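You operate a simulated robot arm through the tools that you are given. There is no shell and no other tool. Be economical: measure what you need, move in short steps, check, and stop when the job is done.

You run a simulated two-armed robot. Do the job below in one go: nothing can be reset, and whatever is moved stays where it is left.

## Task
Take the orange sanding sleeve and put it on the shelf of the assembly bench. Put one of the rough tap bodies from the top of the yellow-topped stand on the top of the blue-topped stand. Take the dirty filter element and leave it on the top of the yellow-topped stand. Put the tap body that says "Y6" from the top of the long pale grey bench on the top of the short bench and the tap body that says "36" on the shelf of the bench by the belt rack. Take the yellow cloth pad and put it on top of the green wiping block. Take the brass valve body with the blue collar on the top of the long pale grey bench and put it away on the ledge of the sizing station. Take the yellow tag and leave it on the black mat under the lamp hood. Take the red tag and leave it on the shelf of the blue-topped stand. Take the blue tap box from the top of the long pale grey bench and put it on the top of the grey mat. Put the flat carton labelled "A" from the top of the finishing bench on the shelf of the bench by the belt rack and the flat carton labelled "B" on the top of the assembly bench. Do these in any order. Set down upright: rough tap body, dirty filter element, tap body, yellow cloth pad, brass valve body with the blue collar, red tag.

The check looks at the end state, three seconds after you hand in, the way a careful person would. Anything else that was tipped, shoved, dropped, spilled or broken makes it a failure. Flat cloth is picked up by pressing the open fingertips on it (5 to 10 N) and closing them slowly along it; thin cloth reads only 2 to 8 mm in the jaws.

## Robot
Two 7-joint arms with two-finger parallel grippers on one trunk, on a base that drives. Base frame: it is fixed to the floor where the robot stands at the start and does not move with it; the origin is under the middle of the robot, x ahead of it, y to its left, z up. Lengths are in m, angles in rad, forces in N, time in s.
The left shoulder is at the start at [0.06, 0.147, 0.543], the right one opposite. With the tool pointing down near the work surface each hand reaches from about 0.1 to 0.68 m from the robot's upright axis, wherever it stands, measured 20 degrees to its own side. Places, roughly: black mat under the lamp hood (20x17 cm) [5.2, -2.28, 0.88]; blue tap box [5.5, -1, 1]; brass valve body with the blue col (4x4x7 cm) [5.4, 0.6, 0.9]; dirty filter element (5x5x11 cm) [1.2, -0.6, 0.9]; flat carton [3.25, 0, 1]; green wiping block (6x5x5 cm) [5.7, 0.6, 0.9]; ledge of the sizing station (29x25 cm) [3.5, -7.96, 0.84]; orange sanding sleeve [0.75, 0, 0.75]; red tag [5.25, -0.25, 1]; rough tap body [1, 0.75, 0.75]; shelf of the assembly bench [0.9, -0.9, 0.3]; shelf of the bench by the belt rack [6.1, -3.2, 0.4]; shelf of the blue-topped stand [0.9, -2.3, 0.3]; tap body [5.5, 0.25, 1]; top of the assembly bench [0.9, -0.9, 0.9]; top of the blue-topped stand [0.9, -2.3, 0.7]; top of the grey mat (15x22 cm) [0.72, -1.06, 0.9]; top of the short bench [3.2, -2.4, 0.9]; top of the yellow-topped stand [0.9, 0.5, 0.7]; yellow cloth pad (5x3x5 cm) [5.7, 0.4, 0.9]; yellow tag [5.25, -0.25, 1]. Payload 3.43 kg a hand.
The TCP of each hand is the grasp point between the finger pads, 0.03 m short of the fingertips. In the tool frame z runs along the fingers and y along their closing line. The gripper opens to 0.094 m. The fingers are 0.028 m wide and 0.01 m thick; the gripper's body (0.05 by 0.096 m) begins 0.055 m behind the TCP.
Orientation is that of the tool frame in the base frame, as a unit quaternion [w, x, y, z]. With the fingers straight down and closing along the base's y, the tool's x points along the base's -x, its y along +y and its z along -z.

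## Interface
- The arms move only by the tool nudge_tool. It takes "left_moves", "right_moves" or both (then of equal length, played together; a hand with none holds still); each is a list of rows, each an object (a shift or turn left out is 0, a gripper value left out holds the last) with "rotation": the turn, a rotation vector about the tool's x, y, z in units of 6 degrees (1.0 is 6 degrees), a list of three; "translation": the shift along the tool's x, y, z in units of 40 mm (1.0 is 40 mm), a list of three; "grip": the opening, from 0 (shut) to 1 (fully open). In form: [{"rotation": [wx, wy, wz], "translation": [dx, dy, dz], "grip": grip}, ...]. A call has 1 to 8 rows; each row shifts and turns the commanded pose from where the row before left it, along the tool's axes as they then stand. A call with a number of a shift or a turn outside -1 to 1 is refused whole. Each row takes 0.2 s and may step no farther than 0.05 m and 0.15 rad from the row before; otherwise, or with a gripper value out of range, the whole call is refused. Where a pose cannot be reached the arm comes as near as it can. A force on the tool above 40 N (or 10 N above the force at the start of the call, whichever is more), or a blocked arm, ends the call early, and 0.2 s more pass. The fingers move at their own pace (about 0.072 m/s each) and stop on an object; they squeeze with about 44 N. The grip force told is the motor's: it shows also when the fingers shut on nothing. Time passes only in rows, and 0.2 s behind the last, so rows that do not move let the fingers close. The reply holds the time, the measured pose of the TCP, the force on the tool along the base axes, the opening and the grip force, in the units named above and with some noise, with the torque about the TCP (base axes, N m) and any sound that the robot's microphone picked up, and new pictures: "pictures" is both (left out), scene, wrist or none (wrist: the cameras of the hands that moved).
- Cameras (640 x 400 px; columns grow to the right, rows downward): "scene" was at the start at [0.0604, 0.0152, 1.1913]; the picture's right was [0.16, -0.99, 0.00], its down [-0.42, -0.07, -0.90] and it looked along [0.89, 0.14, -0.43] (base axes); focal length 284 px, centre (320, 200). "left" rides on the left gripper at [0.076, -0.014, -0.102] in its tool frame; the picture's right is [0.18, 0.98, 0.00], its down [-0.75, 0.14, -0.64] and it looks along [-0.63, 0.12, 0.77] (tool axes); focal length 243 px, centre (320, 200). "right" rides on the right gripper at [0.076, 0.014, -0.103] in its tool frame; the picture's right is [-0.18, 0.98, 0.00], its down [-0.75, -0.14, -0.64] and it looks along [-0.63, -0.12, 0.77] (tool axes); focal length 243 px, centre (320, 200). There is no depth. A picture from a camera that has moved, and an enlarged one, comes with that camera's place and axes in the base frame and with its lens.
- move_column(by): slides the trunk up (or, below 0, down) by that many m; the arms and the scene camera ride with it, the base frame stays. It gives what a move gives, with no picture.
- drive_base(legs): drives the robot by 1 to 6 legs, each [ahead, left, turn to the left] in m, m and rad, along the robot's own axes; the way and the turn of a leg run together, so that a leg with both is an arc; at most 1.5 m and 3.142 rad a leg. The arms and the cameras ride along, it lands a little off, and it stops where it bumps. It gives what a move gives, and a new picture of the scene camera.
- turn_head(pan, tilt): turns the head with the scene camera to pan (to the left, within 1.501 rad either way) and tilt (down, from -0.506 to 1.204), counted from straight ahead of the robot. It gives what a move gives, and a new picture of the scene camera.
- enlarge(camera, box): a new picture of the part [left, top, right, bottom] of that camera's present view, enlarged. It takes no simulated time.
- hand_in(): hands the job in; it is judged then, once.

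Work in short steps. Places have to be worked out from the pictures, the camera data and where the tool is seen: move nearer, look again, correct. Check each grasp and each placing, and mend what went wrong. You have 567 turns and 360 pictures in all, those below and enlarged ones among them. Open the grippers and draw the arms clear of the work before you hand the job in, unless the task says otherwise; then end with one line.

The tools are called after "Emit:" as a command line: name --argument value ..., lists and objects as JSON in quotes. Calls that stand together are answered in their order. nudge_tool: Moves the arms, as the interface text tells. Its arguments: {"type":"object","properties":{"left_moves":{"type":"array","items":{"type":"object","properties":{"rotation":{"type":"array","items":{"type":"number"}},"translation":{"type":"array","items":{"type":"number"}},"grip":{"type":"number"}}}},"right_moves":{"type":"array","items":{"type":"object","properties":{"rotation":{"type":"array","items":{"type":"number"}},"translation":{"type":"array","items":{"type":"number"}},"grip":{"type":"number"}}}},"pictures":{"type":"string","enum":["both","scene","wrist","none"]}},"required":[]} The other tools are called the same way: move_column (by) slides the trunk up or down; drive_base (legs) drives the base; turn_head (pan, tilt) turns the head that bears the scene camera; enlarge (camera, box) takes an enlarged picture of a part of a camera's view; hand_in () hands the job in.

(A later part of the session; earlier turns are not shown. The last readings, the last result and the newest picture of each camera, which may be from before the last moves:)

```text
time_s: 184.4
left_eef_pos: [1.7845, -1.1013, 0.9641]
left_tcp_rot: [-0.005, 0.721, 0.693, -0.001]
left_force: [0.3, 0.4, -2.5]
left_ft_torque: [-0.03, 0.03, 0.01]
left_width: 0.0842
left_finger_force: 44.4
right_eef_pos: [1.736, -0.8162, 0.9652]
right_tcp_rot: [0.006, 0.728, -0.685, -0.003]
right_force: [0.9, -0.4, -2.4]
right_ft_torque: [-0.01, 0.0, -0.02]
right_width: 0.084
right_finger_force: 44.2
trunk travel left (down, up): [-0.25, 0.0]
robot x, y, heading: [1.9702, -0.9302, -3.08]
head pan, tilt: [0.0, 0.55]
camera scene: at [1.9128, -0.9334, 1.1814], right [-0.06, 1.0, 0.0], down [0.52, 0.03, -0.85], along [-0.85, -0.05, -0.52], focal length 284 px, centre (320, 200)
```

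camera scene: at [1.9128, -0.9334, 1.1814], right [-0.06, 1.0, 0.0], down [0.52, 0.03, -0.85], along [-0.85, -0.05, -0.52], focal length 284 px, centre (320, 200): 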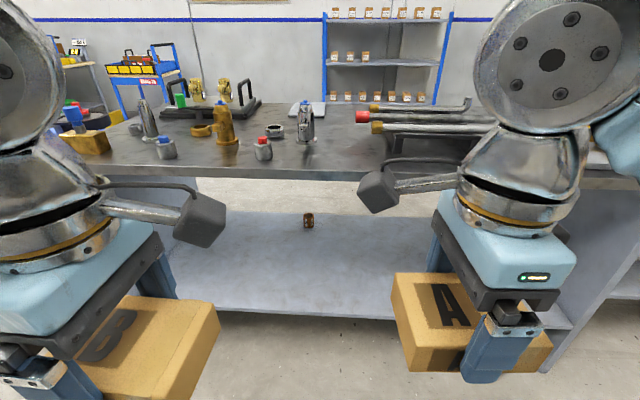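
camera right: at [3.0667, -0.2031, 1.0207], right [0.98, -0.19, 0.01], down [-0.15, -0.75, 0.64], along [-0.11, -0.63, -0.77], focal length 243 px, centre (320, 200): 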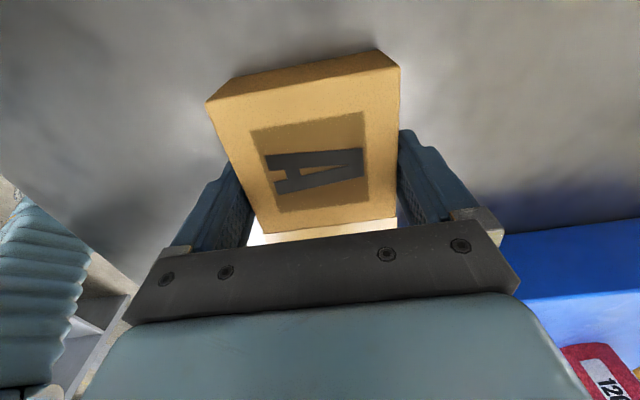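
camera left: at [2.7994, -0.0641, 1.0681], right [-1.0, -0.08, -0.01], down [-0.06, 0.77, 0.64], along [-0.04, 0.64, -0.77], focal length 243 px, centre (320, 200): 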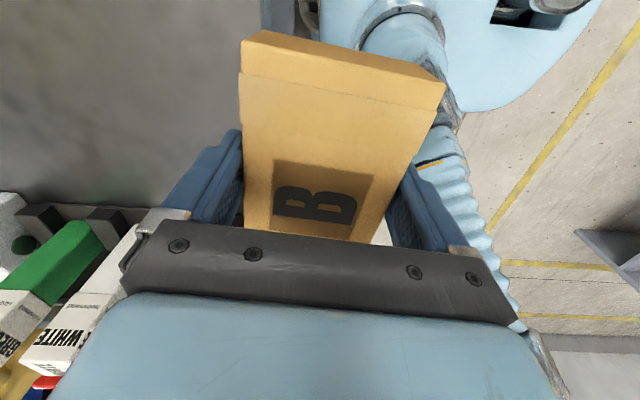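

A free spot for B is at about (1.20, −0.935), between the silver gun and the pipe rack. I align the heading and drive in.

Emit:
drive_base --legs '[[0, -0.12, -0.062], [0.29, 0, 0]]'

Emit:
nudge_tool --left_moves '[{"translation": [0.3, -0.9, 0]}, {"translation": [0, -0.9, 0]}, {"translation": [0, -0.9, 0]}]' --pictures "both"

```text
time_s: 187.2
left_eef_pos: [1.4819, -0.9685, 0.9663]
left_tcp_rot: [-0.004, 0.745, 0.667, -0.001]
left_force: [0.1, -1.3, -2.2]
left_ft_torque: [-0.01, 0.03, 0.0]
left_width: 0.0842
left_finger_force: 43.8
right_eef_pos: [1.4535, -0.6806, 0.9648]
right_tcp_rot: [-0.006, -0.703, 0.711, 0.003]
right_force: [0.7, 0.4, -1.7]
right_ft_torque: [-0.02, 0.02, 0.0]
right_width: 0.0841
right_finger_force: 43.5
trunk travel left (down, up): [-0.25, 0.0]
robot x, y, heading: [1.6807, -0.8079, 3.137]
head pan, tilt: [0.0, 0.55]
camera scene: at [1.6224, -0.8094, 1.1814], right [0.01, 1.0, 0.0], down [0.52, 0.0, -0.85], along [-0.85, 0.01, -0.52], focal length 284 px, centre (320, 200)
```

scene: 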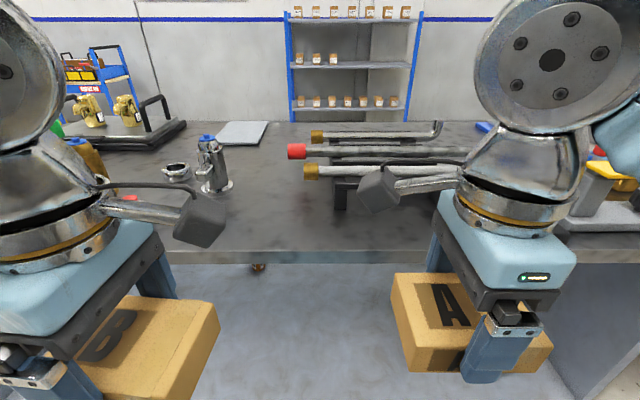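

```text
time_s: 188.0
left_eef_pos: [1.3764, -0.9446, 0.965]
left_tcp_rot: [-0.003, 0.745, 0.667, -0.001]
left_force: [-0.8, -0.5, -2.1]
left_ft_torque: [-0.03, -0.01, -0.01]
left_width: 0.0841
left_finger_force: 43.8
right_eef_pos: [1.4535, -0.6802, 0.9642]
right_tcp_rot: [-0.006, -0.705, 0.71, 0.003]
right_force: [0.0, -0.2, -2.3]
right_ft_torque: [-0.03, -0.01, 0.03]
right_width: 0.0838
right_finger_force: 43.9
trunk travel left (down, up): [-0.25, 0.0]
robot x, y, heading: [1.6845, -0.8084, 3.128]
head pan, tilt: [0.0, 0.55]
camera scene: at [1.6224, -0.8094, 1.1814], right [0.01, 1.0, 0.0], down [0.52, 0.0, -0.85], along [-0.85, 0.01, -0.52], focal length 284 px, centre (320, 200)
camera left: at [1.37, -0.8662, 1.0676], right [1.0, 0.08, -0.01], down [0.06, -0.77, 0.64], along [0.04, -0.64, -0.77], focal length 243 px, centre (320, 200)
```

scene: 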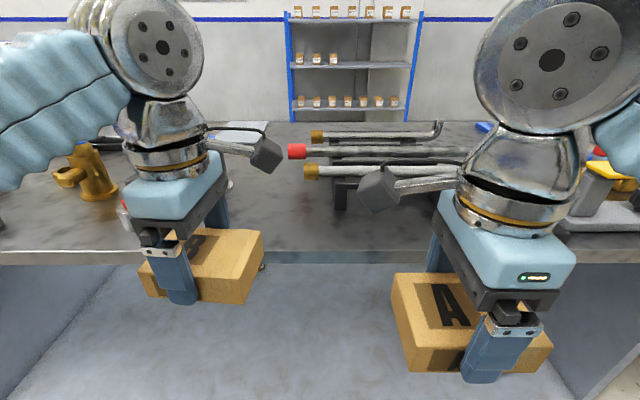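
left: 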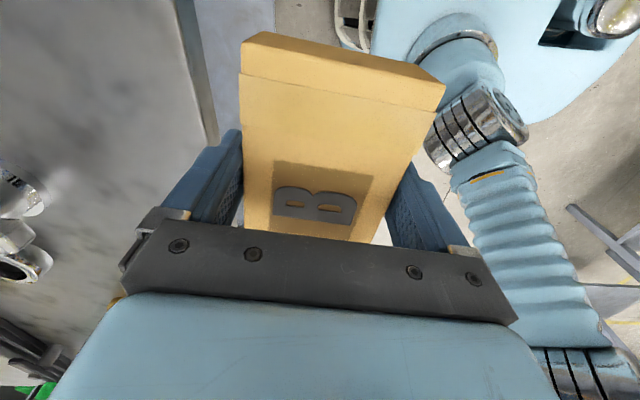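

Clear path. I extend 0.175 m forward over the spot.

Emit:
nudge_tool --left_moves '[{"translation": [0.05, -0.9, 0]}, {"translation": [0.1, -0.9, 0]}, {"translation": [0.1, -0.9, 0]}, {"translation": [0.1, -0.9, 0.1]}, {"translation": [0, -0.8, 0.1]}, {"translation": [0, 0, 0]}]' --pictures "both"

```text
time_s: 189.4
left_eef_pos: [1.2043, -0.9104, 0.9588]
left_tcp_rot: [-0.004, 0.745, 0.667, -0.001]
left_force: [0.2, 0.9, -2.1]
left_ft_torque: [-0.01, 0.02, 0.0]
left_width: 0.0838
left_finger_force: 43.8
right_eef_pos: [1.4531, -0.6787, 0.9643]
right_tcp_rot: [-0.006, -0.704, 0.71, 0.003]
right_force: [1.2, 0.8, -2.9]
right_ft_torque: [-0.01, 0.01, 0.0]
right_width: 0.0839
right_finger_force: 44.1
trunk travel left (down, up): [-0.25, 0.0]
robot x, y, heading: [1.6832, -0.8121, 3.134]
head pan, tilt: [0.0, 0.55]
camera scene: at [1.6219, -0.8092, 1.1813], right [0.01, 1.0, 0.0], down [0.52, 0.0, -0.85], along [-0.85, 0.01, -0.52], focal length 284 px, centre (320, 200)
camera left: at [1.1982, -0.833, 1.0622], right [1.0, 0.08, -0.01], down [0.06, -0.77, 0.64], along [0.04, -0.64, -0.77], focal length 243 px, centre (320, 200)
```

scene: 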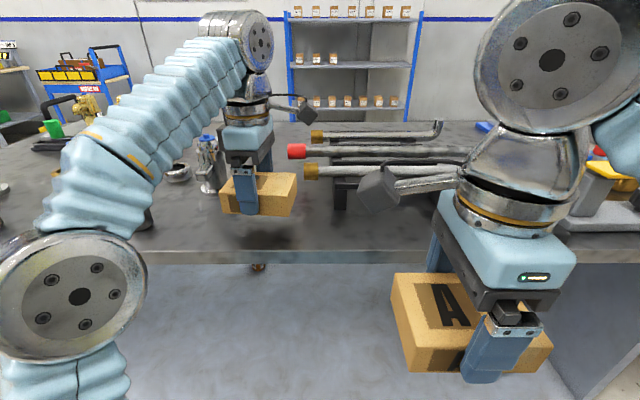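
left: 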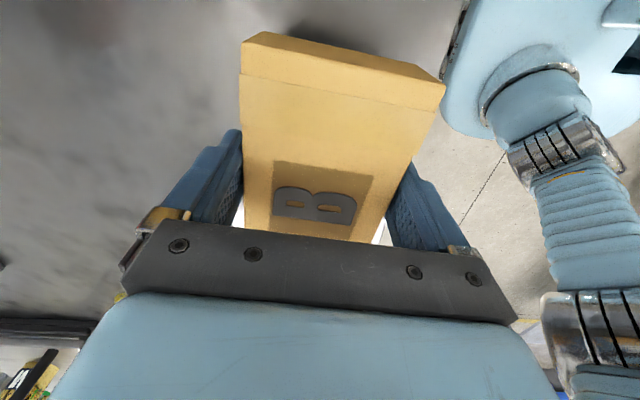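

Slight shift −y and lower until contact.

Emit:
nudge_tool --left_moves '[{"translation": [-0.4, 0, 0]}, {"translation": [0, 0, 0.6]}, {"translation": [0, 0, 0.2]}, {"translation": [0, 0, 0.1]}, {"translation": [0, 0, 0.08]}, {"translation": [0, 0, 0.08]}, {"translation": [0, 0, 0.08]}, {"translation": [0, 0, 0.08]}]' --pictures "none"

```text
time_s: 191.1
left_eef_pos: [1.2014, -0.9278, 0.9179]
left_tcp_rot: [-0.011, 0.744, 0.668, -0.005]
left_force: [-3.5, 2.0, 19.4]
left_ft_torque: [-0.6, -0.68, 0.04]
left_width: 0.084
left_finger_force: 44.6
right_eef_pos: [1.4531, -0.6799, 0.9645]
right_tcp_rot: [-0.006, -0.704, 0.711, 0.004]
right_force: [-0.2, 0.4, -2.4]
right_ft_torque: [0.02, 0.02, 0.0]
right_width: 0.084
right_finger_force: 43.9
trunk travel left (down, up): [-0.25, 0.0]
robot x, y, heading: [1.6855, -0.8083, 3.13]
head pan, tilt: [0.0, 0.55]
stopped in row 8 (left hand): the force on the tool passed its limit at 45 N (the readings are from after the stop); the commanded pose is now the measured one
```

Contact at 0.918. I release and lift.

Emit:
nudge_tool --left_moves '[{"translation": [0, 0, -0.04]}, {"grip": 1}, {"grip": 1}, {"translation": [0, 0, -0.5]}, {"translation": [0, 0, -0.5]}, {"translation": [0, 0.6, -0.4]}, {"translation": [0, 0.9, 0]}, {"translation": [0, 0.9, 0]}]' --pictures "both"

```text
time_s: 192.9
left_eef_pos: [1.2963, -0.9382, 0.9703]
left_tcp_rot: [-0.009, 0.744, 0.668, -0.003]
left_force: [-0.9, 0.8, -0.9]
left_ft_torque: [0.01, -0.02, 0.0]
left_width: 0.0939
left_finger_force: 0.0
right_eef_pos: [1.453, -0.6815, 0.9638]
right_tcp_rot: [-0.005, -0.704, 0.71, 0.002]
right_force: [0.4, -0.4, -2.4]
right_ft_torque: [0.01, -0.04, -0.02]
right_width: 0.0839
right_finger_force: 44.6
trunk travel left (down, up): [-0.25, 0.0]
robot x, y, heading: [1.681, -0.8097, 3.133]
head pan, tilt: [0.0, 0.55]
camera scene: at [1.622, -0.8092, 1.1814], right [0.01, 1.0, 0.0], down [0.52, 0.0, -0.85], along [-0.85, 0.01, -0.52], focal length 284 px, centre (320, 200)
camera left: at [1.2911, -0.8614, 1.0741], right [1.0, 0.08, -0.02], down [0.07, -0.77, 0.63], along [0.04, -0.63, -0.77], focal length 243 px, centre (320, 200)
```

scene: 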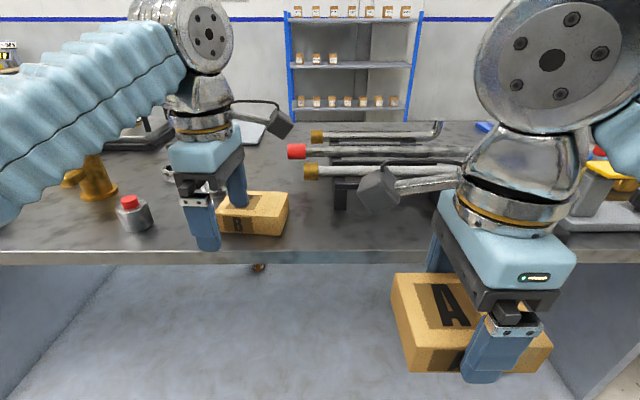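
left: 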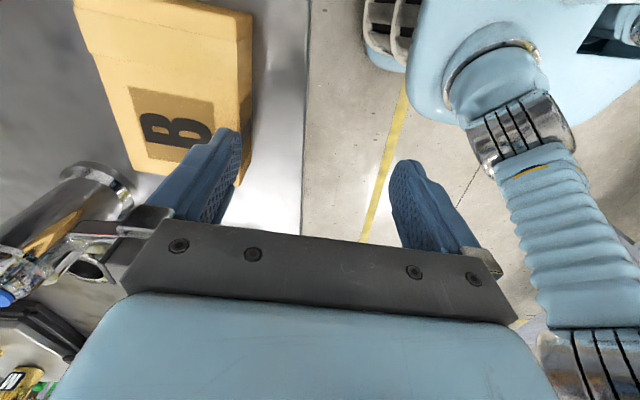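

B is on the assembly bench. I retract, back off and drive south with A toward the aisle, then look east.

Emit:
nudge_tool --left_moves '[{"translation": [0, 0.9, 0]}, {"translation": [0, 0.9, 0]}, {"translation": [0, 0.9, 0]}]' --pictures "none"

Emit:
drive_base --legs '[[-0.35, 0, 0], [0, 1.3, 0], [0, 1.2, 0], [0, 0, 3.14]]'

Emit:
turn_head --pan 0.0 --tilt 0.2

```text
time_s: 193.7
left_eef_pos: [1.4021, -0.9505, 0.9683]
left_tcp_rot: [-0.009, 0.744, 0.669, -0.003]
left_force: [0.2, 0.0, 0.5]
left_ft_torque: [-0.02, -0.02, -0.02]
left_width: 0.0938
left_finger_force: 0.1
right_eef_pos: [1.453, -0.6808, 0.9648]
right_tcp_rot: [-0.006, -0.704, 0.711, 0.003]
right_force: [-0.6, -0.3, -2.1]
right_ft_torque: [-0.01, -0.03, -0.02]
right_width: 0.084
right_finger_force: 44.0
trunk travel left (down, up): [-0.25, 0.0]
robot x, y, heading: [1.6806, -0.8093, 3.135]
head pan, tilt: [0.0, 0.55]
```

```text
time_s: 214.9
left_eef_pos: [2.3018, -3.1829, 0.9693]
left_tcp_rot: [0.002, -0.631, 0.775, -0.009]
left_force: [0.3, 0.3, -0.8]
left_ft_torque: [-0.02, 0.02, 0.0]
left_width: 0.0941
left_finger_force: 0.1
right_eef_pos: [2.2256, -3.448, 0.9642]
right_tcp_rot: [0.003, 0.743, 0.67, 0.005]
right_force: [0.5, 0.1, -3.2]
right_ft_torque: [0.02, -0.04, 0.0]
right_width: 0.0838
right_finger_force: 44.1
trunk travel left (down, up): [-0.25, 0.0]
robot x, y, heading: [2.0098, -3.2965, -0.106]
head pan, tilt: [0.0, 0.55]
camera scene: at [2.0682, -3.3017, 1.1814], right [-0.1, -0.99, 0.0], down [-0.52, 0.05, -0.85], along [0.85, -0.09, -0.52], focal length 284 px, centre (320, 200)
```

scene: 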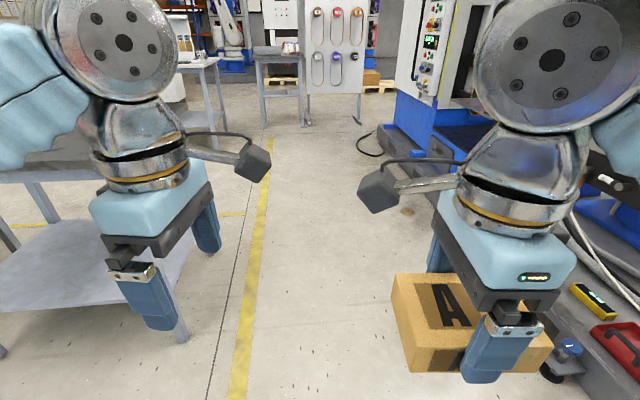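

```text
time_s: 215.7
left_eef_pos: [2.3025, -3.1833, 0.9684]
left_tcp_rot: [0.003, -0.632, 0.775, -0.009]
left_force: [0.6, -0.2, -1.0]
left_ft_torque: [-0.01, 0.01, 0.0]
left_width: 0.0937
left_finger_force: 0.0
right_eef_pos: [2.2249, -3.4478, 0.9636]
right_tcp_rot: [0.002, 0.743, 0.669, 0.005]
right_force: [0.1, 0.1, -3.0]
right_ft_torque: [0.02, -0.02, 0.03]
right_width: 0.084
right_finger_force: 43.7
trunk travel left (down, up): [-0.25, 0.0]
robot x, y, heading: [2.0088, -3.299, -0.103]
head pan, tilt: [0.0, 0.201]
camera scene: at [2.0716, -3.302, 1.2136], right [-0.1, -0.99, 0.0], down [-0.2, 0.02, -0.98], along [0.97, -0.1, -0.2], focal length 284 px, centre (320, 200)
```

scene: 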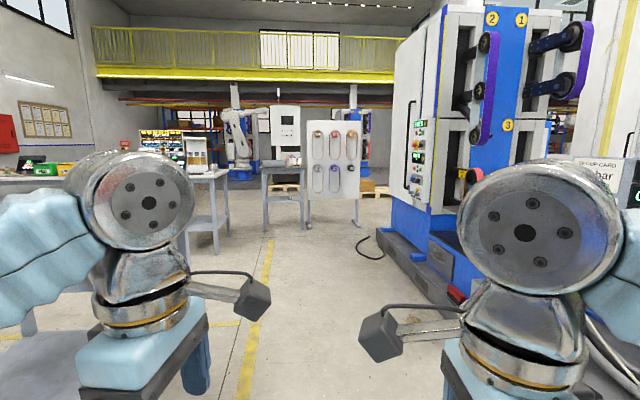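

Ahead is the bench by the belt rack (grey small bench left of the belt board); the corridor is clear. I drive toward it.

Emit:
drive_base --legs '[[1.4, -0.05, 0.1], [1.3, 0, 0]]'

Emit:
turn_head --pan 0.0 --tilt 0.45

```text
time_s: 228.8
left_eef_pos: [4.9809, -3.2328, 0.9673]
left_tcp_rot: [0.004, -0.677, 0.736, -0.009]
left_force: [0.6, 0.1, -1.0]
left_ft_torque: [-0.03, 0.01, 0.0]
left_width: 0.0938
left_finger_force: 0.1
right_eef_pos: [4.9359, -3.5047, 0.9641]
right_tcp_rot: [0.003, 0.701, 0.713, 0.006]
right_force: [-0.2, -0.1, -2.1]
right_ft_torque: [0.04, 0.0, 0.01]
right_width: 0.0838
right_finger_force: 44.3
trunk travel left (down, up): [-0.25, 0.0]
robot x, y, heading: [4.703, -3.3839, 0.018]
head pan, tilt: [0.0, 0.201]
camera scene: at [4.7667, -3.3787, 1.2136], right [0.02, -1.0, 0.0], down [-0.2, 0.0, -0.98], along [0.98, 0.02, -0.2], focal length 284 px, centre (320, 200)
```

scene: 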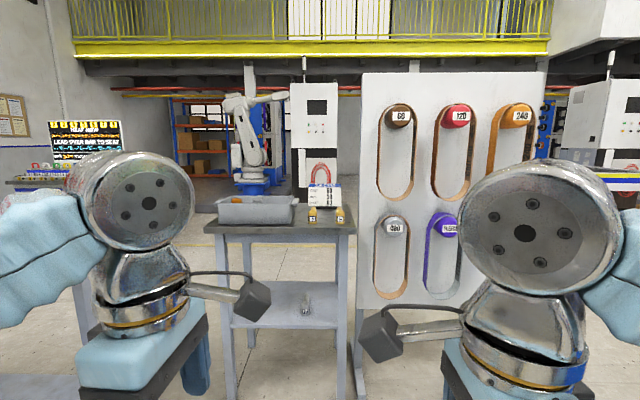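

```text
time_s: 229.6
left_eef_pos: [4.9805, -3.2331, 0.9683]
left_tcp_rot: [0.003, -0.678, 0.735, -0.009]
left_force: [0.0, -0.3, -0.3]
left_ft_torque: [-0.01, -0.01, -0.01]
left_width: 0.0942
left_finger_force: 0.1
right_eef_pos: [4.9382, -3.5043, 0.9651]
right_tcp_rot: [0.002, 0.701, 0.713, 0.006]
right_force: [-0.3, 0.0, -1.8]
right_ft_torque: [0.01, -0.03, -0.01]
right_width: 0.0841
right_finger_force: 44.1
trunk travel left (down, up): [-0.25, 0.0]
robot x, y, heading: [4.7049, -3.3816, 0.02]
head pan, tilt: [0.0, 0.45]
camera scene: at [4.7655, -3.3787, 1.1905], right [0.02, -1.0, 0.0], down [-0.43, -0.01, -0.9], along [0.9, 0.02, -0.43], focal length 284 px, centre (320, 200)
```

scene: 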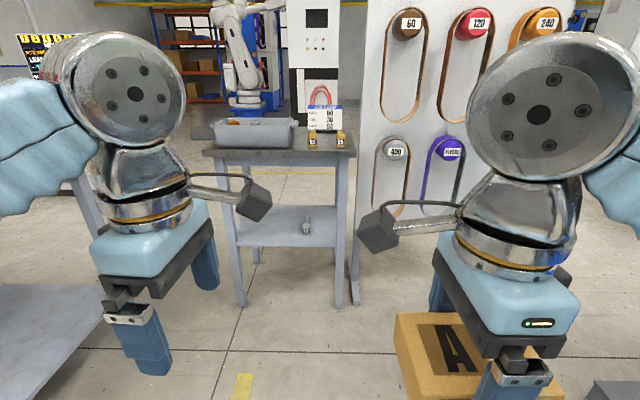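

The bench's shelf holds a small tool at the middle. I drive nearer and lower the column to look at the shelf.

Emit:
drive_base --legs '[[0.45, 0.2, -0.018]]'

Emit:
move_column --by -0.25

Emit:
turn_head --pan 0.0 --tilt 0.5

```text
time_s: 232.5
left_eef_pos: [5.4258, -3.0399, 0.9701]
left_tcp_rot: [0.003, -0.667, 0.745, -0.009]
left_force: [0.3, 0.0, 0.2]
left_ft_torque: [0.01, 0.0, 0.01]
left_width: 0.0938
left_finger_force: 0.1
right_eef_pos: [5.3748, -3.3095, 0.9633]
right_tcp_rot: [0.003, 0.711, 0.704, 0.006]
right_force: [-0.5, 1.0, -2.8]
right_ft_torque: [0.05, 0.0, 0.01]
right_width: 0.0839
right_finger_force: 44.3
trunk travel left (down, up): [-0.25, 0.0]
robot x, y, heading: [5.1463, -3.1798, -0.007]
head pan, tilt: [0.0, 0.45]
camera scene: at [5.2059, -3.1799, 1.1904], right [-0.01, -1.0, 0.0], down [-0.44, 0.0, -0.9], along [0.9, -0.01, -0.44], focal length 284 px, centre (320, 200)
```

scene: 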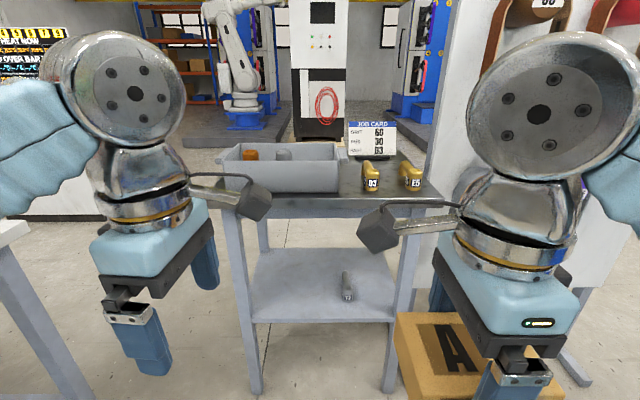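

```text
time_s: 235.1
left_eef_pos: [5.4243, -3.0402, 0.7178]
left_tcp_rot: [0.003, -0.668, 0.745, -0.009]
left_force: [-0.2, -0.2, -0.2]
left_ft_torque: [0.01, 0.01, 0.02]
left_width: 0.0941
left_finger_force: 0.0
right_eef_pos: [5.3746, -3.3118, 0.7131]
right_tcp_rot: [0.003, 0.711, 0.703, 0.005]
right_force: [0.4, -0.2, -2.8]
right_ft_torque: [0.02, 0.03, -0.03]
right_width: 0.0843
right_finger_force: 43.7
trunk travel left (down, up): [0.0, 0.25]
robot x, y, heading: [5.145, -3.1786, -0.012]
head pan, tilt: [0.0, 0.45]
```

```text
time_s: 235.7
left_eef_pos: [5.4263, -3.0406, 0.7187]
left_tcp_rot: [0.003, -0.667, 0.745, -0.008]
left_force: [0.4, 0.9, 0.1]
left_ft_torque: [-0.01, 0.0, 0.01]
left_width: 0.0939
left_finger_force: 0.1
right_eef_pos: [5.374, -3.3096, 0.7141]
right_tcp_rot: [0.003, 0.712, 0.703, 0.005]
right_force: [0.3, 0.4, -2.1]
right_ft_torque: [0.0, 0.01, 0.0]
right_width: 0.0843
right_finger_force: 43.7
trunk travel left (down, up): [0.0, 0.25]
robot x, y, heading: [5.1434, -3.1799, -0.013]
head pan, tilt: [0.0, 0.499]
camera scene: at [5.2051, -3.1798, 0.936], right [-0.01, -1.0, 0.0], down [-0.48, 0.01, -0.88], along [0.88, -0.01, -0.48], focal length 284 px, centre (320, 200)
```

scene: 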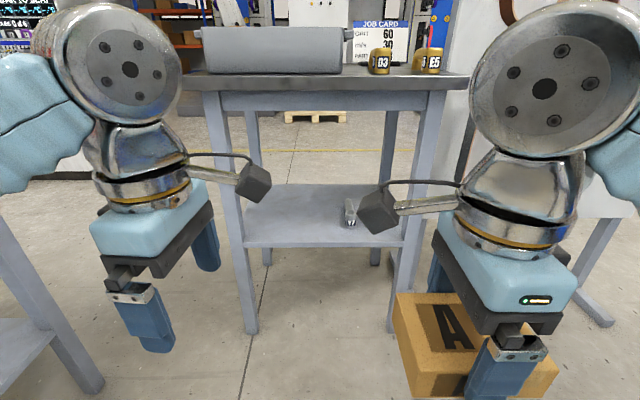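

Shelf: z ≈ 0.415, front edge x ≈ 5.88; I plan A at about (6.05, −3.08). I lower the right hand to z ≈ 0.52, tuck the left, and drive in.

Emit:
nudge_tool --right_moves '[{"translation": [0, 0, 0.8]}, {"translation": [0, 0, 0.8]}, {"translation": [0, 0, 0.8]}, {"translation": [0, 0, 0.8]}, {"translation": [0, 0, 0.8]}, {"translation": [0, 0, 0.8]}]' --left_moves '[{"translation": [0, 0.8, 0]}, {"translation": [0, 0.8, 0]}, {"translation": [0, 0.4, 0]}, {"translation": [0, 0, 0]}, {"translation": [0, 0, 0]}, {"translation": [0, 0, 0]}]' --pictures "none"

Emit:
drive_base --legs '[[0, 0.08, 0.01], [0.32, 0, 0]]'

```text
time_s: 237.1
left_eef_pos: [5.3449, -3.0299, 0.7165]
left_tcp_rot: [0.003, -0.667, 0.745, -0.008]
left_force: [0.1, 0.6, 0.2]
left_ft_torque: [0.0, -0.01, 0.02]
left_width: 0.0937
left_finger_force: 0.1
right_eef_pos: [5.3757, -3.3103, 0.5239]
right_tcp_rot: [0.003, 0.711, 0.703, 0.006]
right_force: [-0.9, 0.7, -3.2]
right_ft_torque: [0.01, 0.01, 0.0]
right_width: 0.084
right_finger_force: 44.1
trunk travel left (down, up): [0.0, 0.25]
robot x, y, heading: [5.1446, -3.1795, -0.011]
head pan, tilt: [0.0, 0.499]
```

```text
time_s: 239.9
left_eef_pos: [5.6637, -2.9474, 0.7173]
left_tcp_rot: [0.003, -0.673, 0.739, -0.008]
left_force: [-0.2, -0.4, 0.3]
left_ft_torque: [0.03, 0.03, -0.05]
left_width: 0.0941
left_finger_force: 0.0
right_eef_pos: [5.6961, -3.2274, 0.5236]
right_tcp_rot: [0.002, 0.706, 0.708, 0.005]
right_force: [-0.7, -0.6, -2.5]
right_ft_torque: [0.01, 0.0, -0.02]
right_width: 0.084
right_finger_force: 43.8
trunk travel left (down, up): [0.0, 0.25]
robot x, y, heading: [5.4628, -3.0955, 0.006]
head pan, tilt: [0.0, 0.499]
camera scene: at [5.5248, -3.0994, 0.936], right [0.0, -1.0, 0.0], down [-0.48, 0.0, -0.88], along [0.88, 0.0, -0.48], focal length 284 px, centre (320, 200)
```

scene: 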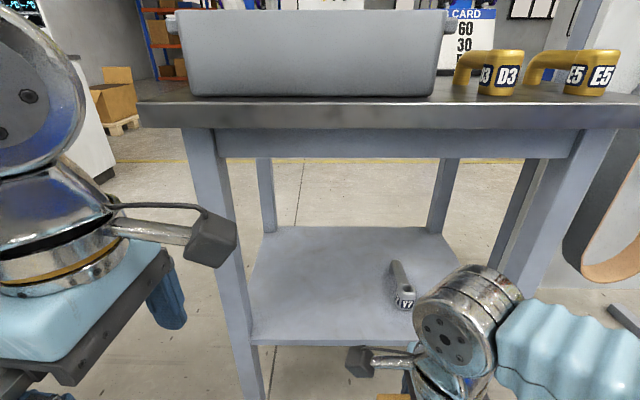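

I move the right hand forward at y ≈ −3.2 first (away from the left hand), then slide left over the shelf.

Emit:
nudge_tool --right_moves '[{"translation": [0.4, 0.9, 0.2]}, {"translation": [0.4, 0.9, 0.2]}, {"translation": [0, 0.9, 0.2]}, {"translation": [0, 0.9, 0]}, {"translation": [0, 0.9, 0]}, {"translation": [0, 0.9, 0]}, {"translation": [0, 0.9, 0]}, {"translation": [0, 0.9, 0]}]' --pictures "both"

```text
time_s: 241.7
left_eef_pos: [5.663, -2.9471, 0.7171]
left_tcp_rot: [0.004, -0.672, 0.74, -0.009]
left_force: [-0.6, -0.5, 0.1]
left_ft_torque: [-0.03, -0.03, -0.02]
left_width: 0.0939
left_finger_force: 0.1
right_eef_pos: [5.9864, -3.1946, 0.5038]
right_tcp_rot: [0.002, 0.706, 0.708, 0.005]
right_force: [0.5, 0.0, -1.8]
right_ft_torque: [0.01, -0.02, -0.01]
right_width: 0.0841
right_finger_force: 43.8
trunk travel left (down, up): [0.0, 0.25]
robot x, y, heading: [5.4675, -3.0988, 0.002]
head pan, tilt: [0.0, 0.499]
camera scene: at [5.5247, -3.0995, 0.936], right [0.0, -1.0, 0.0], down [-0.48, 0.0, -0.88], along [0.88, 0.0, -0.48], focal length 284 px, centre (320, 200)
camera right: at [5.9989, -3.1188, 0.6069], right [0.98, -0.18, 0.01], down [-0.15, -0.76, 0.64], along [-0.11, -0.63, -0.77], focal length 243 px, centre (320, 200)
```

scene: 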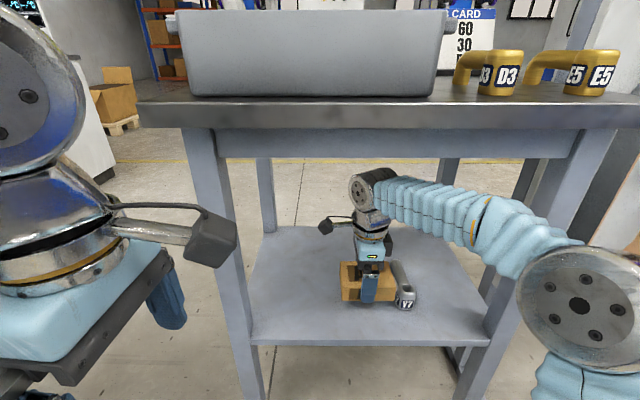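
right: 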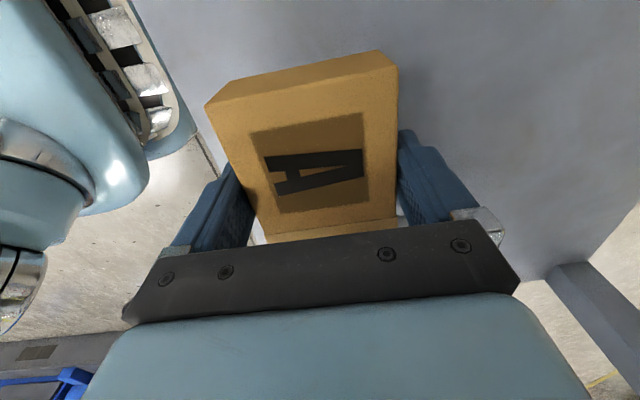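

Good clearance under the top. I shift to (6.05, −3.08) and lower.

Emit:
nudge_tool --right_moves '[{"translation": [0.8, 0.6, 0]}, {"translation": [0.9, 0.6, 0]}, {"translation": [0.9, 0.3, 0]}, {"translation": [0.2, 0, 0.5]}, {"translation": [0, 0, 0.3]}, {"translation": [0, 0, 0.15]}, {"translation": [0, 0, 0.1]}, {"translation": [0, 0, 0.1]}]' --pictures "scene"

```text
time_s: 243.5
left_eef_pos: [5.6618, -2.9474, 0.7179]
left_tcp_rot: [0.003, -0.673, 0.739, -0.008]
left_force: [0.3, -0.4, 0.2]
left_ft_torque: [0.01, -0.01, 0.01]
left_width: 0.094
left_finger_force: 0.1
right_eef_pos: [6.0443, -3.08, 0.4587]
right_tcp_rot: [0.003, 0.706, 0.708, 0.006]
right_force: [-0.1, -0.1, -2.7]
right_ft_torque: [0.01, 0.01, 0.02]
right_width: 0.0838
right_finger_force: 43.8
trunk travel left (down, up): [0.0, 0.25]
robot x, y, heading: [5.4692, -3.1004, 0.004]
head pan, tilt: [0.0, 0.499]
camera scene: at [5.5249, -3.0993, 0.936], right [0.0, -1.0, 0.0], down [-0.48, 0.0, -0.88], along [0.88, 0.0, -0.48], focal length 284 px, centre (320, 200)
```

scene: 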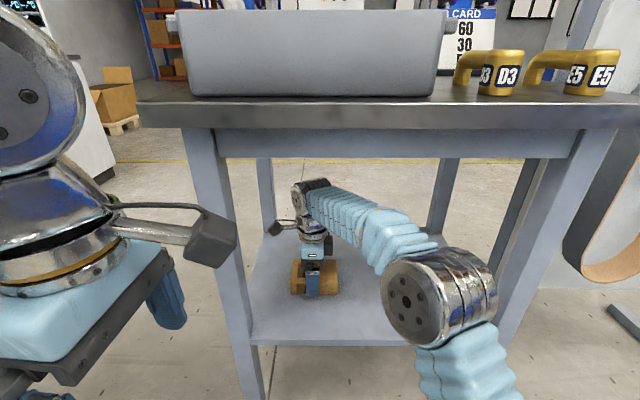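

Continue lowering to contact.

Emit:
nudge_tool --right_moves '[{"translation": [0, 0, 0.1]}, {"translation": [0, 0, 0.08]}, {"translation": [0, 0, 0.08]}, {"translation": [0, 0, 0.08]}, {"translation": [0, 0, 0.08]}, {"translation": [0, 0, 0.08]}, {"translation": [0, 0, 0.08]}, {"translation": [0, 0, 0.08]}]' --pictures "none"

```text
time_s: 244.2
left_eef_pos: [5.6623, -2.9464, 0.7172]
left_tcp_rot: [0.004, -0.673, 0.74, -0.009]
left_force: [0.3, 0.5, -0.4]
left_ft_torque: [-0.02, 0.0, 0.01]
left_width: 0.0941
left_finger_force: 0.2
right_eef_pos: [6.0449, -3.0809, 0.4571]
right_tcp_rot: [0.005, 0.706, 0.708, 0.012]
right_force: [-3.8, -0.1, 17.4]
right_ft_torque: [-1.14, 0.54, -0.33]
right_width: 0.0842
right_finger_force: 44.0
trunk travel left (down, up): [0.0, 0.25]
robot x, y, heading: [5.4652, -3.1022, 0.007]
head pan, tilt: [0.0, 0.499]
stopped in row 3 (right hand): the force on the tool passed its limit at 43 N (the readings are from after the stop); the commanded pose is now the measured one
```

Contact. I release, lift, and retreat along the same path.

Emit:
nudge_tool --right_moves '[{"translation": [0, 0, -0.04]}, {"grip": 1}, {"grip": 1}, {"translation": [0, 0, -0.5]}, {"translation": [0, 0, -0.8]}, {"translation": [-0.4, -0.6, -0.2]}, {"translation": [-0.9, -0.8, 0]}, {"translation": [-0.9, -0.8, 0]}]' --pictures "both"

```text
time_s: 246.0
left_eef_pos: [5.6619, -2.9466, 0.7174]
left_tcp_rot: [0.003, -0.673, 0.74, -0.009]
left_force: [-0.1, 0.0, -0.8]
left_ft_torque: [-0.01, -0.02, 0.01]
left_width: 0.094
left_finger_force: 0.0
right_eef_pos: [5.9579, -3.1693, 0.5145]
right_tcp_rot: [0.003, 0.705, 0.709, 0.009]
right_force: [-0.3, -0.2, -0.7]
right_ft_torque: [0.02, 0.01, 0.01]
right_width: 0.0938
right_finger_force: 0.2
trunk travel left (down, up): [0.0, 0.25]
robot x, y, heading: [5.4621, -3.0996, 0.001]
head pan, tilt: [0.0, 0.499]
camera scene: at [5.525, -3.0991, 0.9359], right [0.01, -1.0, 0.0], down [-0.48, 0.0, -0.88], along [0.88, 0.0, -0.48], focal length 284 px, centre (320, 200)
camera right: at [5.9695, -3.0946, 0.618], right [0.98, -0.18, 0.02], down [-0.15, -0.76, 0.63], along [-0.1, -0.63, -0.77], focal length 243 px, centre (320, 200)
```

scene: 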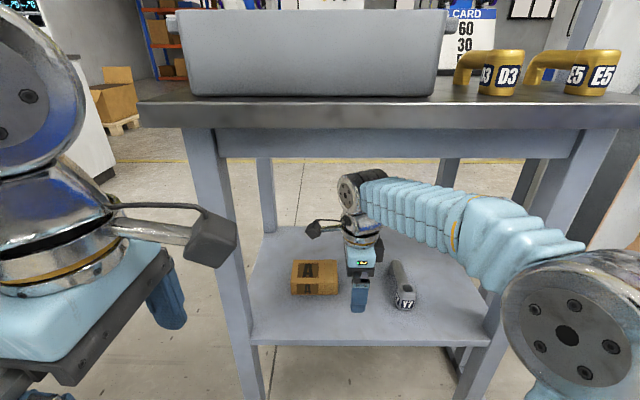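
right: 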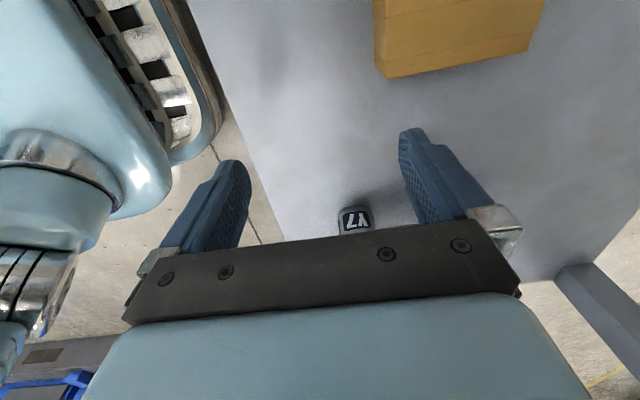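

A is placed. I retract fully, drive back, and raise the column.

Emit:
nudge_tool --right_moves '[{"translation": [0, -0.9, 0]}, {"translation": [0, -0.9, 0]}, {"translation": [0, -0.9, 0]}, {"translation": [0, -0.9, 0]}, {"translation": [0, -0.9, 0]}, {"translation": [-0.5, -0.9, 0]}, {"translation": [-0.5, -0.9, 0]}, {"translation": [-0.5, -0.9, 0]}]' --pictures "none"

Emit:
drive_base --legs '[[-0.8, 0, 0]]'

Emit:
move_column --by 0.25

Emit:
turn_head --pan 0.7 --tilt 0.3

```text
time_s: 247.8
left_eef_pos: [5.6624, -2.9475, 0.717]
left_tcp_rot: [0.003, -0.673, 0.74, -0.009]
left_force: [0.0, -0.6, 0.3]
left_ft_torque: [-0.02, 0.01, 0.03]
left_width: 0.0941
left_finger_force: 0.1
right_eef_pos: [5.669, -3.2293, 0.5075]
right_tcp_rot: [0.003, 0.706, 0.709, 0.011]
right_force: [-1.1, 0.1, -0.4]
right_ft_torque: [-0.02, -0.01, -0.02]
right_width: 0.094
right_finger_force: 0.1
trunk travel left (down, up): [0.0, 0.25]
robot x, y, heading: [5.4604, -3.099, 0.008]
head pan, tilt: [0.0, 0.499]
```

```text
time_s: 252.0
left_eef_pos: [4.8868, -2.9537, 0.7166]
left_tcp_rot: [0.003, -0.678, 0.735, -0.008]
left_force: [-0.5, 0.0, 0.5]
left_ft_torque: [-0.02, -0.01, 0.01]
left_width: 0.0941
left_finger_force: 0.1
right_eef_pos: [4.8963, -3.2357, 0.508]
right_tcp_rot: [0.003, 0.701, 0.713, 0.01]
right_force: [0.4, 0.8, 0.4]
right_ft_torque: [0.01, -0.01, 0.02]
right_width: 0.094
right_finger_force: 0.0
trunk travel left (down, up): [0.0, 0.25]
robot x, y, heading: [4.6893, -3.1119, 0.018]
head pan, tilt: [0.0, 0.499]
camera scene: at [4.7512, -3.1077, 0.936], right [0.02, -1.0, 0.0], down [-0.48, -0.01, -0.88], along [0.88, 0.02, -0.48], focal length 284 px, centre (320, 200)
```

scene: 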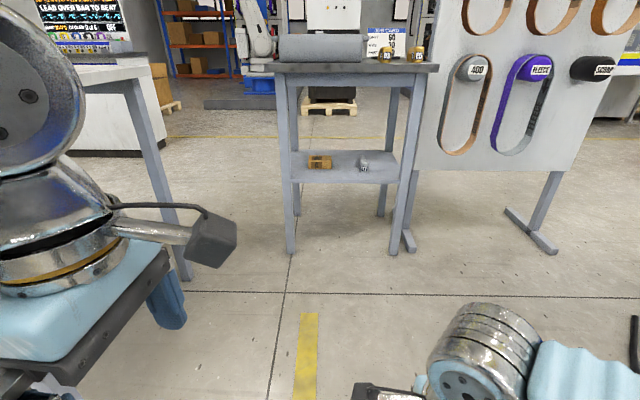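

```text
time_s: 254.6
left_eef_pos: [4.8865, -2.9539, 0.9671]
left_tcp_rot: [0.004, -0.678, 0.735, -0.009]
left_force: [0.2, -0.7, 1.0]
left_ft_torque: [0.01, 0.0, 0.0]
left_width: 0.0941
left_finger_force: 0.1
right_eef_pos: [4.8964, -3.2364, 0.7564]
right_tcp_rot: [0.004, 0.701, 0.713, 0.01]
right_force: [0.3, -0.6, -0.1]
right_ft_torque: [-0.01, 0.01, 0.01]
right_width: 0.0941
right_finger_force: 0.1
trunk travel left (down, up): [-0.25, 0.0]
robot x, y, heading: [4.6891, -3.1072, 0.02]
head pan, tilt: [0.0, 0.499]
```

```text
time_s: 255.6
left_eef_pos: [4.8872, -2.9533, 0.9673]
left_tcp_rot: [0.004, -0.678, 0.735, -0.009]
left_force: [-0.3, 0.2, 0.0]
left_ft_torque: [0.01, 0.03, -0.02]
left_width: 0.094
left_finger_force: 0.1
right_eef_pos: [4.8968, -3.2364, 0.7579]
right_tcp_rot: [0.004, 0.701, 0.713, 0.01]
right_force: [0.4, -0.7, -0.6]
right_ft_torque: [0.02, -0.01, 0.01]
right_width: 0.0938
right_finger_force: 0.0
trunk travel left (down, up): [-0.25, 0.0]
robot x, y, heading: [4.6923, -3.1122, 0.018]
head pan, tilt: [0.7, 0.3]
camera scene: at [4.7306, -3.0479, 1.2043], right [0.66, -0.75, 0.0], down [-0.22, -0.19, -0.96], along [0.72, 0.63, -0.3], focal length 284 px, centre (320, 200)
```

scene: 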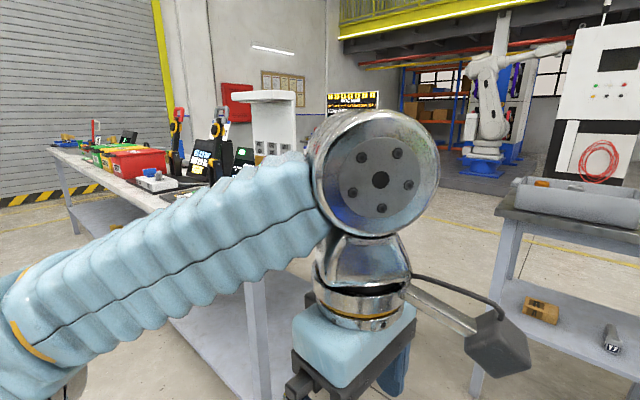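

The long bench with the lamp hood lies on my left. I drive into the aisle west of it and look over the bench.

Emit:
drive_base --legs '[[-0.4, 0, -0.018], [0, 1.3, 0]]'

Emit:
turn_head --pan 0.0 --tilt 0.35

Emit:
drive_base --legs '[[0, 1.4, 0]]'

```text
time_s: 264.2
left_eef_pos: [4.4576, -1.6604, 0.9673]
left_tcp_rot: [0.004, -0.686, 0.727, -0.009]
left_force: [-0.2, -0.2, 0.6]
left_ft_torque: [0.01, 0.02, 0.03]
left_width: 0.0939
left_finger_force: 0.1
right_eef_pos: [4.4738, -1.9437, 0.758]
right_tcp_rot: [0.003, 0.693, 0.721, 0.01]
right_force: [-0.5, -0.4, 0.1]
right_ft_torque: [0.0, -0.04, -0.01]
right_width: 0.094
right_finger_force: 0.1
trunk travel left (down, up): [-0.25, 0.0]
robot x, y, heading: [4.266, -1.82, 0.044]
head pan, tilt: [0.7, 0.3]
camera scene: at [4.3028, -1.7591, 1.2044], right [0.68, -0.74, 0.0], down [-0.22, -0.2, -0.96], along [0.7, 0.65, -0.3], focal length 284 px, centre (320, 200)
```

scene: 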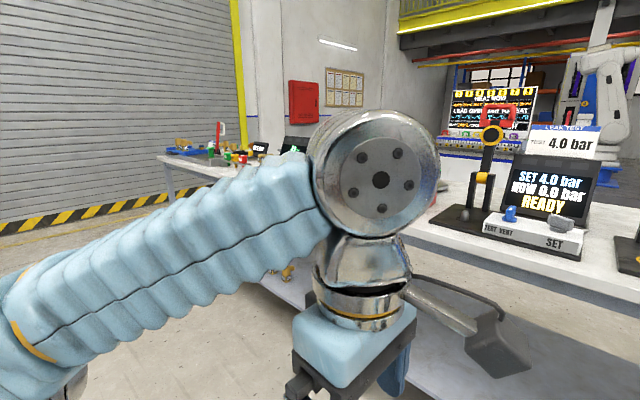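

```text
time_s: 265.3
left_eef_pos: [4.4573, -1.6619, 0.9678]
left_tcp_rot: [0.004, -0.686, 0.728, -0.009]
left_force: [0.7, 0.9, 0.8]
left_ft_torque: [0.03, 0.01, 0.0]
left_width: 0.0942
left_finger_force: 0.2
right_eef_pos: [4.4726, -1.9437, 0.7578]
right_tcp_rot: [0.004, 0.692, 0.721, 0.01]
right_force: [1.0, 0.2, -0.1]
right_ft_torque: [0.02, -0.01, 0.0]
right_width: 0.0942
right_finger_force: 0.1
trunk travel left (down, up): [-0.25, 0.0]
robot x, y, heading: [4.2636, -1.8193, 0.041]
head pan, tilt: [0.0, 0.351]
camera scene: at [4.327, -1.8181, 1.1997], right [0.04, -1.0, 0.0], down [-0.34, -0.01, -0.94], along [0.94, 0.04, -0.34], focal length 284 px, centre (320, 200)
```

scene: 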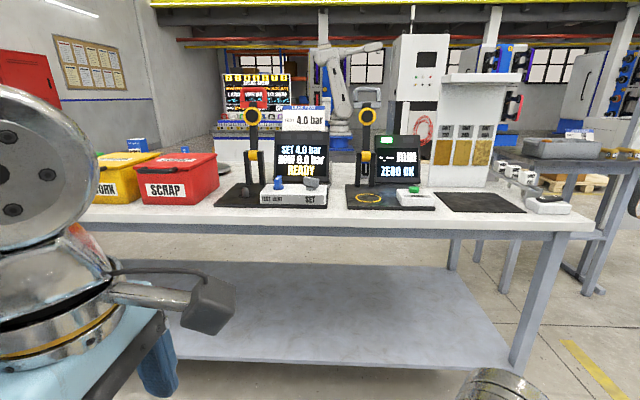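

```text
time_s: 272.2
left_eef_pos: [4.3889, -0.2711, 0.967]
left_tcp_rot: [0.003, -0.691, 0.723, -0.009]
left_force: [0.6, -0.6, 0.1]
left_ft_torque: [0.02, 0.0, -0.02]
left_width: 0.0942
left_finger_force: 0.0
right_eef_pos: [4.4071, -0.5535, 0.7578]
right_tcp_rot: [0.004, 0.688, 0.725, 0.01]
right_force: [0.4, 0.1, 0.2]
right_ft_torque: [0.02, -0.02, 0.01]
right_width: 0.094
right_finger_force: 0.0
trunk travel left (down, up): [-0.25, 0.0]
robot x, y, heading: [4.1962, -0.4345, 0.051]
head pan, tilt: [0.0, 0.351]
camera scene: at [4.2603, -0.4306, 1.1997], right [0.05, -1.0, 0.0], down [-0.34, -0.02, -0.94], along [0.94, 0.05, -0.34], focal length 284 px, centre (320, 200)
```

scene: 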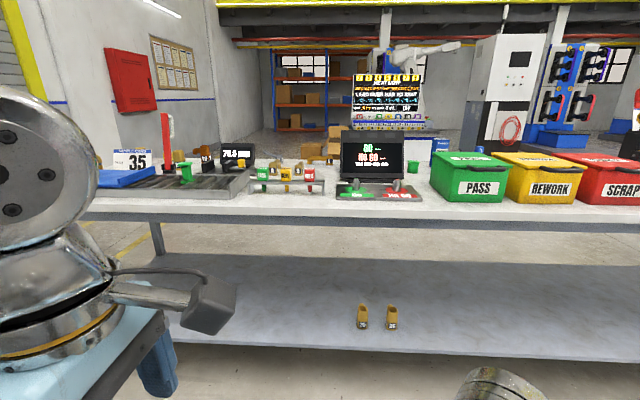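

I zoom on the bench items here.

Emit:
enlarge --camera "scene" --box '[90, 110, 300, 240]'

Emit:
enlarge --camera "scene" --box '[240, 110, 450, 240]'

```text
3.05 times, centred on (195, 175) of scene
camera zoom: at [4.2603, -0.4306, 1.1997], right [0.05, -1.0, 0.0], down [-0.34, -0.02, -0.94], along [0.94, 0.05, -0.34], focal length 866 px, centre (701, 276)
```

zoom: 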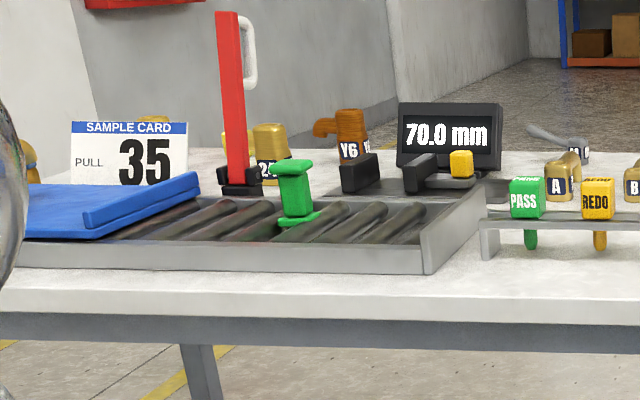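

```text
3.05 times, centred on (345, 175) of scene
camera zoom: at [4.2603, -0.4306, 1.1997], right [0.05, -1.0, 0.0], down [-0.34, -0.02, -0.94], along [0.94, 0.05, -0.34], focal length 866 px, centre (244, 276)
```

zoom: 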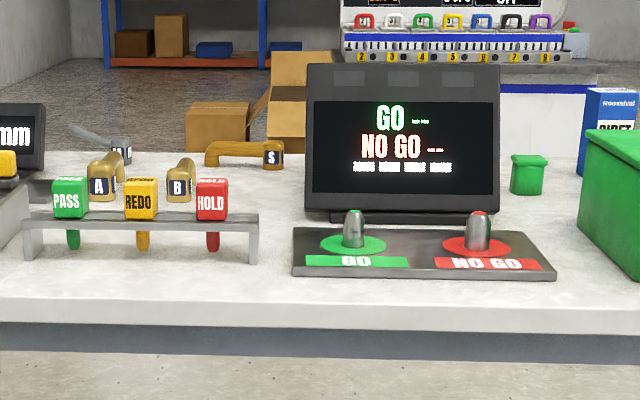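

Red HOLD and yellow REDO tags stand in a rack; Y6 is behind the gauge. Many items lie at x ≈ 5.5–5.7, best reached from the east side. I drive north to see the rest and the bench's north end.

Emit:
drive_base --legs '[[0, 1.0, -0.05]]'

Emit:
enlarge --camera "scene" --box '[160, 110, 480, 300]'

Emit:
turn_head --pan 0.8 --tilt 0.3

```text
time_s: 277.3
left_eef_pos: [4.3459, 0.7073, 0.9675]
left_tcp_rot: [0.003, -0.685, 0.728, -0.008]
left_force: [-0.3, 0.0, -0.8]
left_ft_torque: [0.02, 0.0, 0.03]
left_width: 0.094
left_finger_force: 0.1
right_eef_pos: [4.3613, 0.425, 0.7584]
right_tcp_rot: [0.004, 0.694, 0.72, 0.011]
right_force: [0.4, 0.0, 0.4]
right_ft_torque: [0.03, 0.01, 0.02]
right_width: 0.0942
right_finger_force: 0.2
trunk travel left (down, up): [-0.25, 0.0]
robot x, y, heading: [4.1542, 0.5491, 0.038]
head pan, tilt: [0.0, 0.351]
camera scene: at [4.2154, 0.5504, 1.1997], right [0.04, -1.0, 0.0], down [-0.34, -0.01, -0.94], along [0.94, 0.04, -0.34], focal length 284 px, centre (320, 200)
```

scene: 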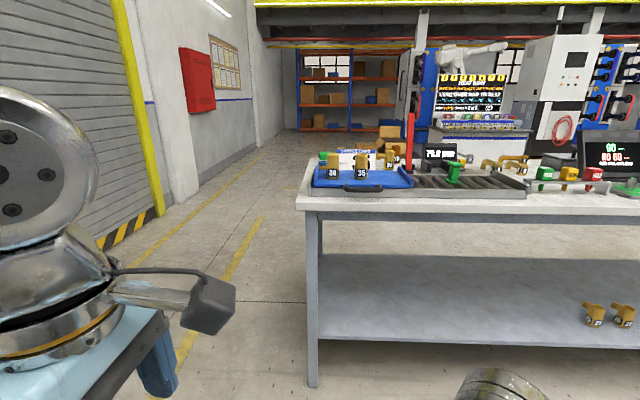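

```text
2.00 times, centred on (320, 205) of scene
camera zoom: at [4.2154, 0.5504, 1.1997], right [0.04, -1.0, 0.0], down [-0.34, -0.01, -0.94], along [0.94, 0.04, -0.34], focal length 568 px, centre (320, 190)
```

zoom: 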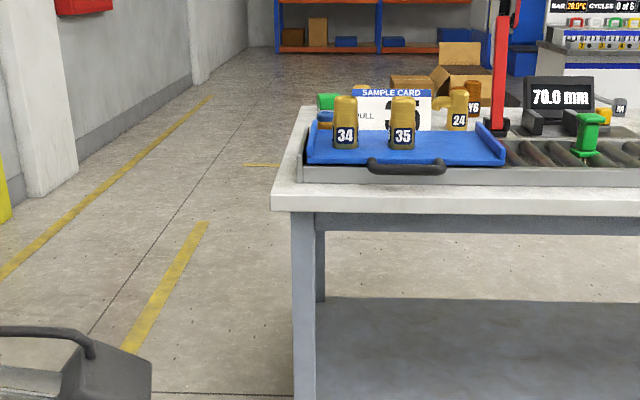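

```text
time_s: 278.4
left_eef_pos: [4.347, 0.7056, 0.9669]
left_tcp_rot: [0.004, -0.686, 0.728, -0.009]
left_force: [0.5, 0.7, 0.2]
left_ft_torque: [-0.03, -0.02, -0.03]
left_width: 0.0941
left_finger_force: 0.1
right_eef_pos: [4.3616, 0.4245, 0.7578]
right_tcp_rot: [0.005, 0.694, 0.72, 0.01]
right_force: [0.4, -0.2, -0.2]
right_ft_torque: [0.01, -0.02, 0.02]
right_width: 0.0939
right_finger_force: 0.0
trunk travel left (down, up): [-0.25, 0.0]
robot x, y, heading: [4.1552, 0.5497, 0.037]
head pan, tilt: [0.799, 0.3]
camera scene: at [4.1849, 0.6163, 1.2044], right [0.74, -0.67, 0.0], down [-0.2, -0.22, -0.96], along [0.64, 0.71, -0.3], focal length 284 px, centre (320, 200)
```

scene: 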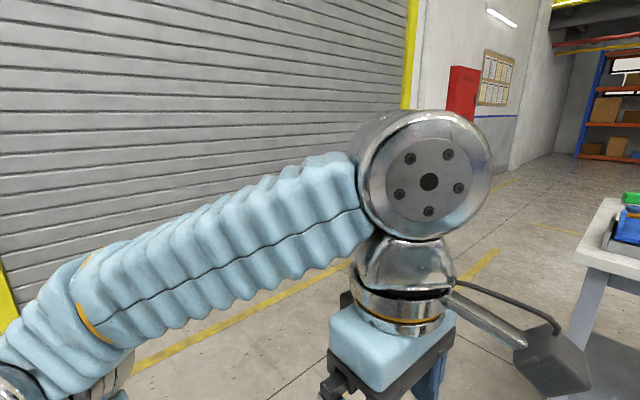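

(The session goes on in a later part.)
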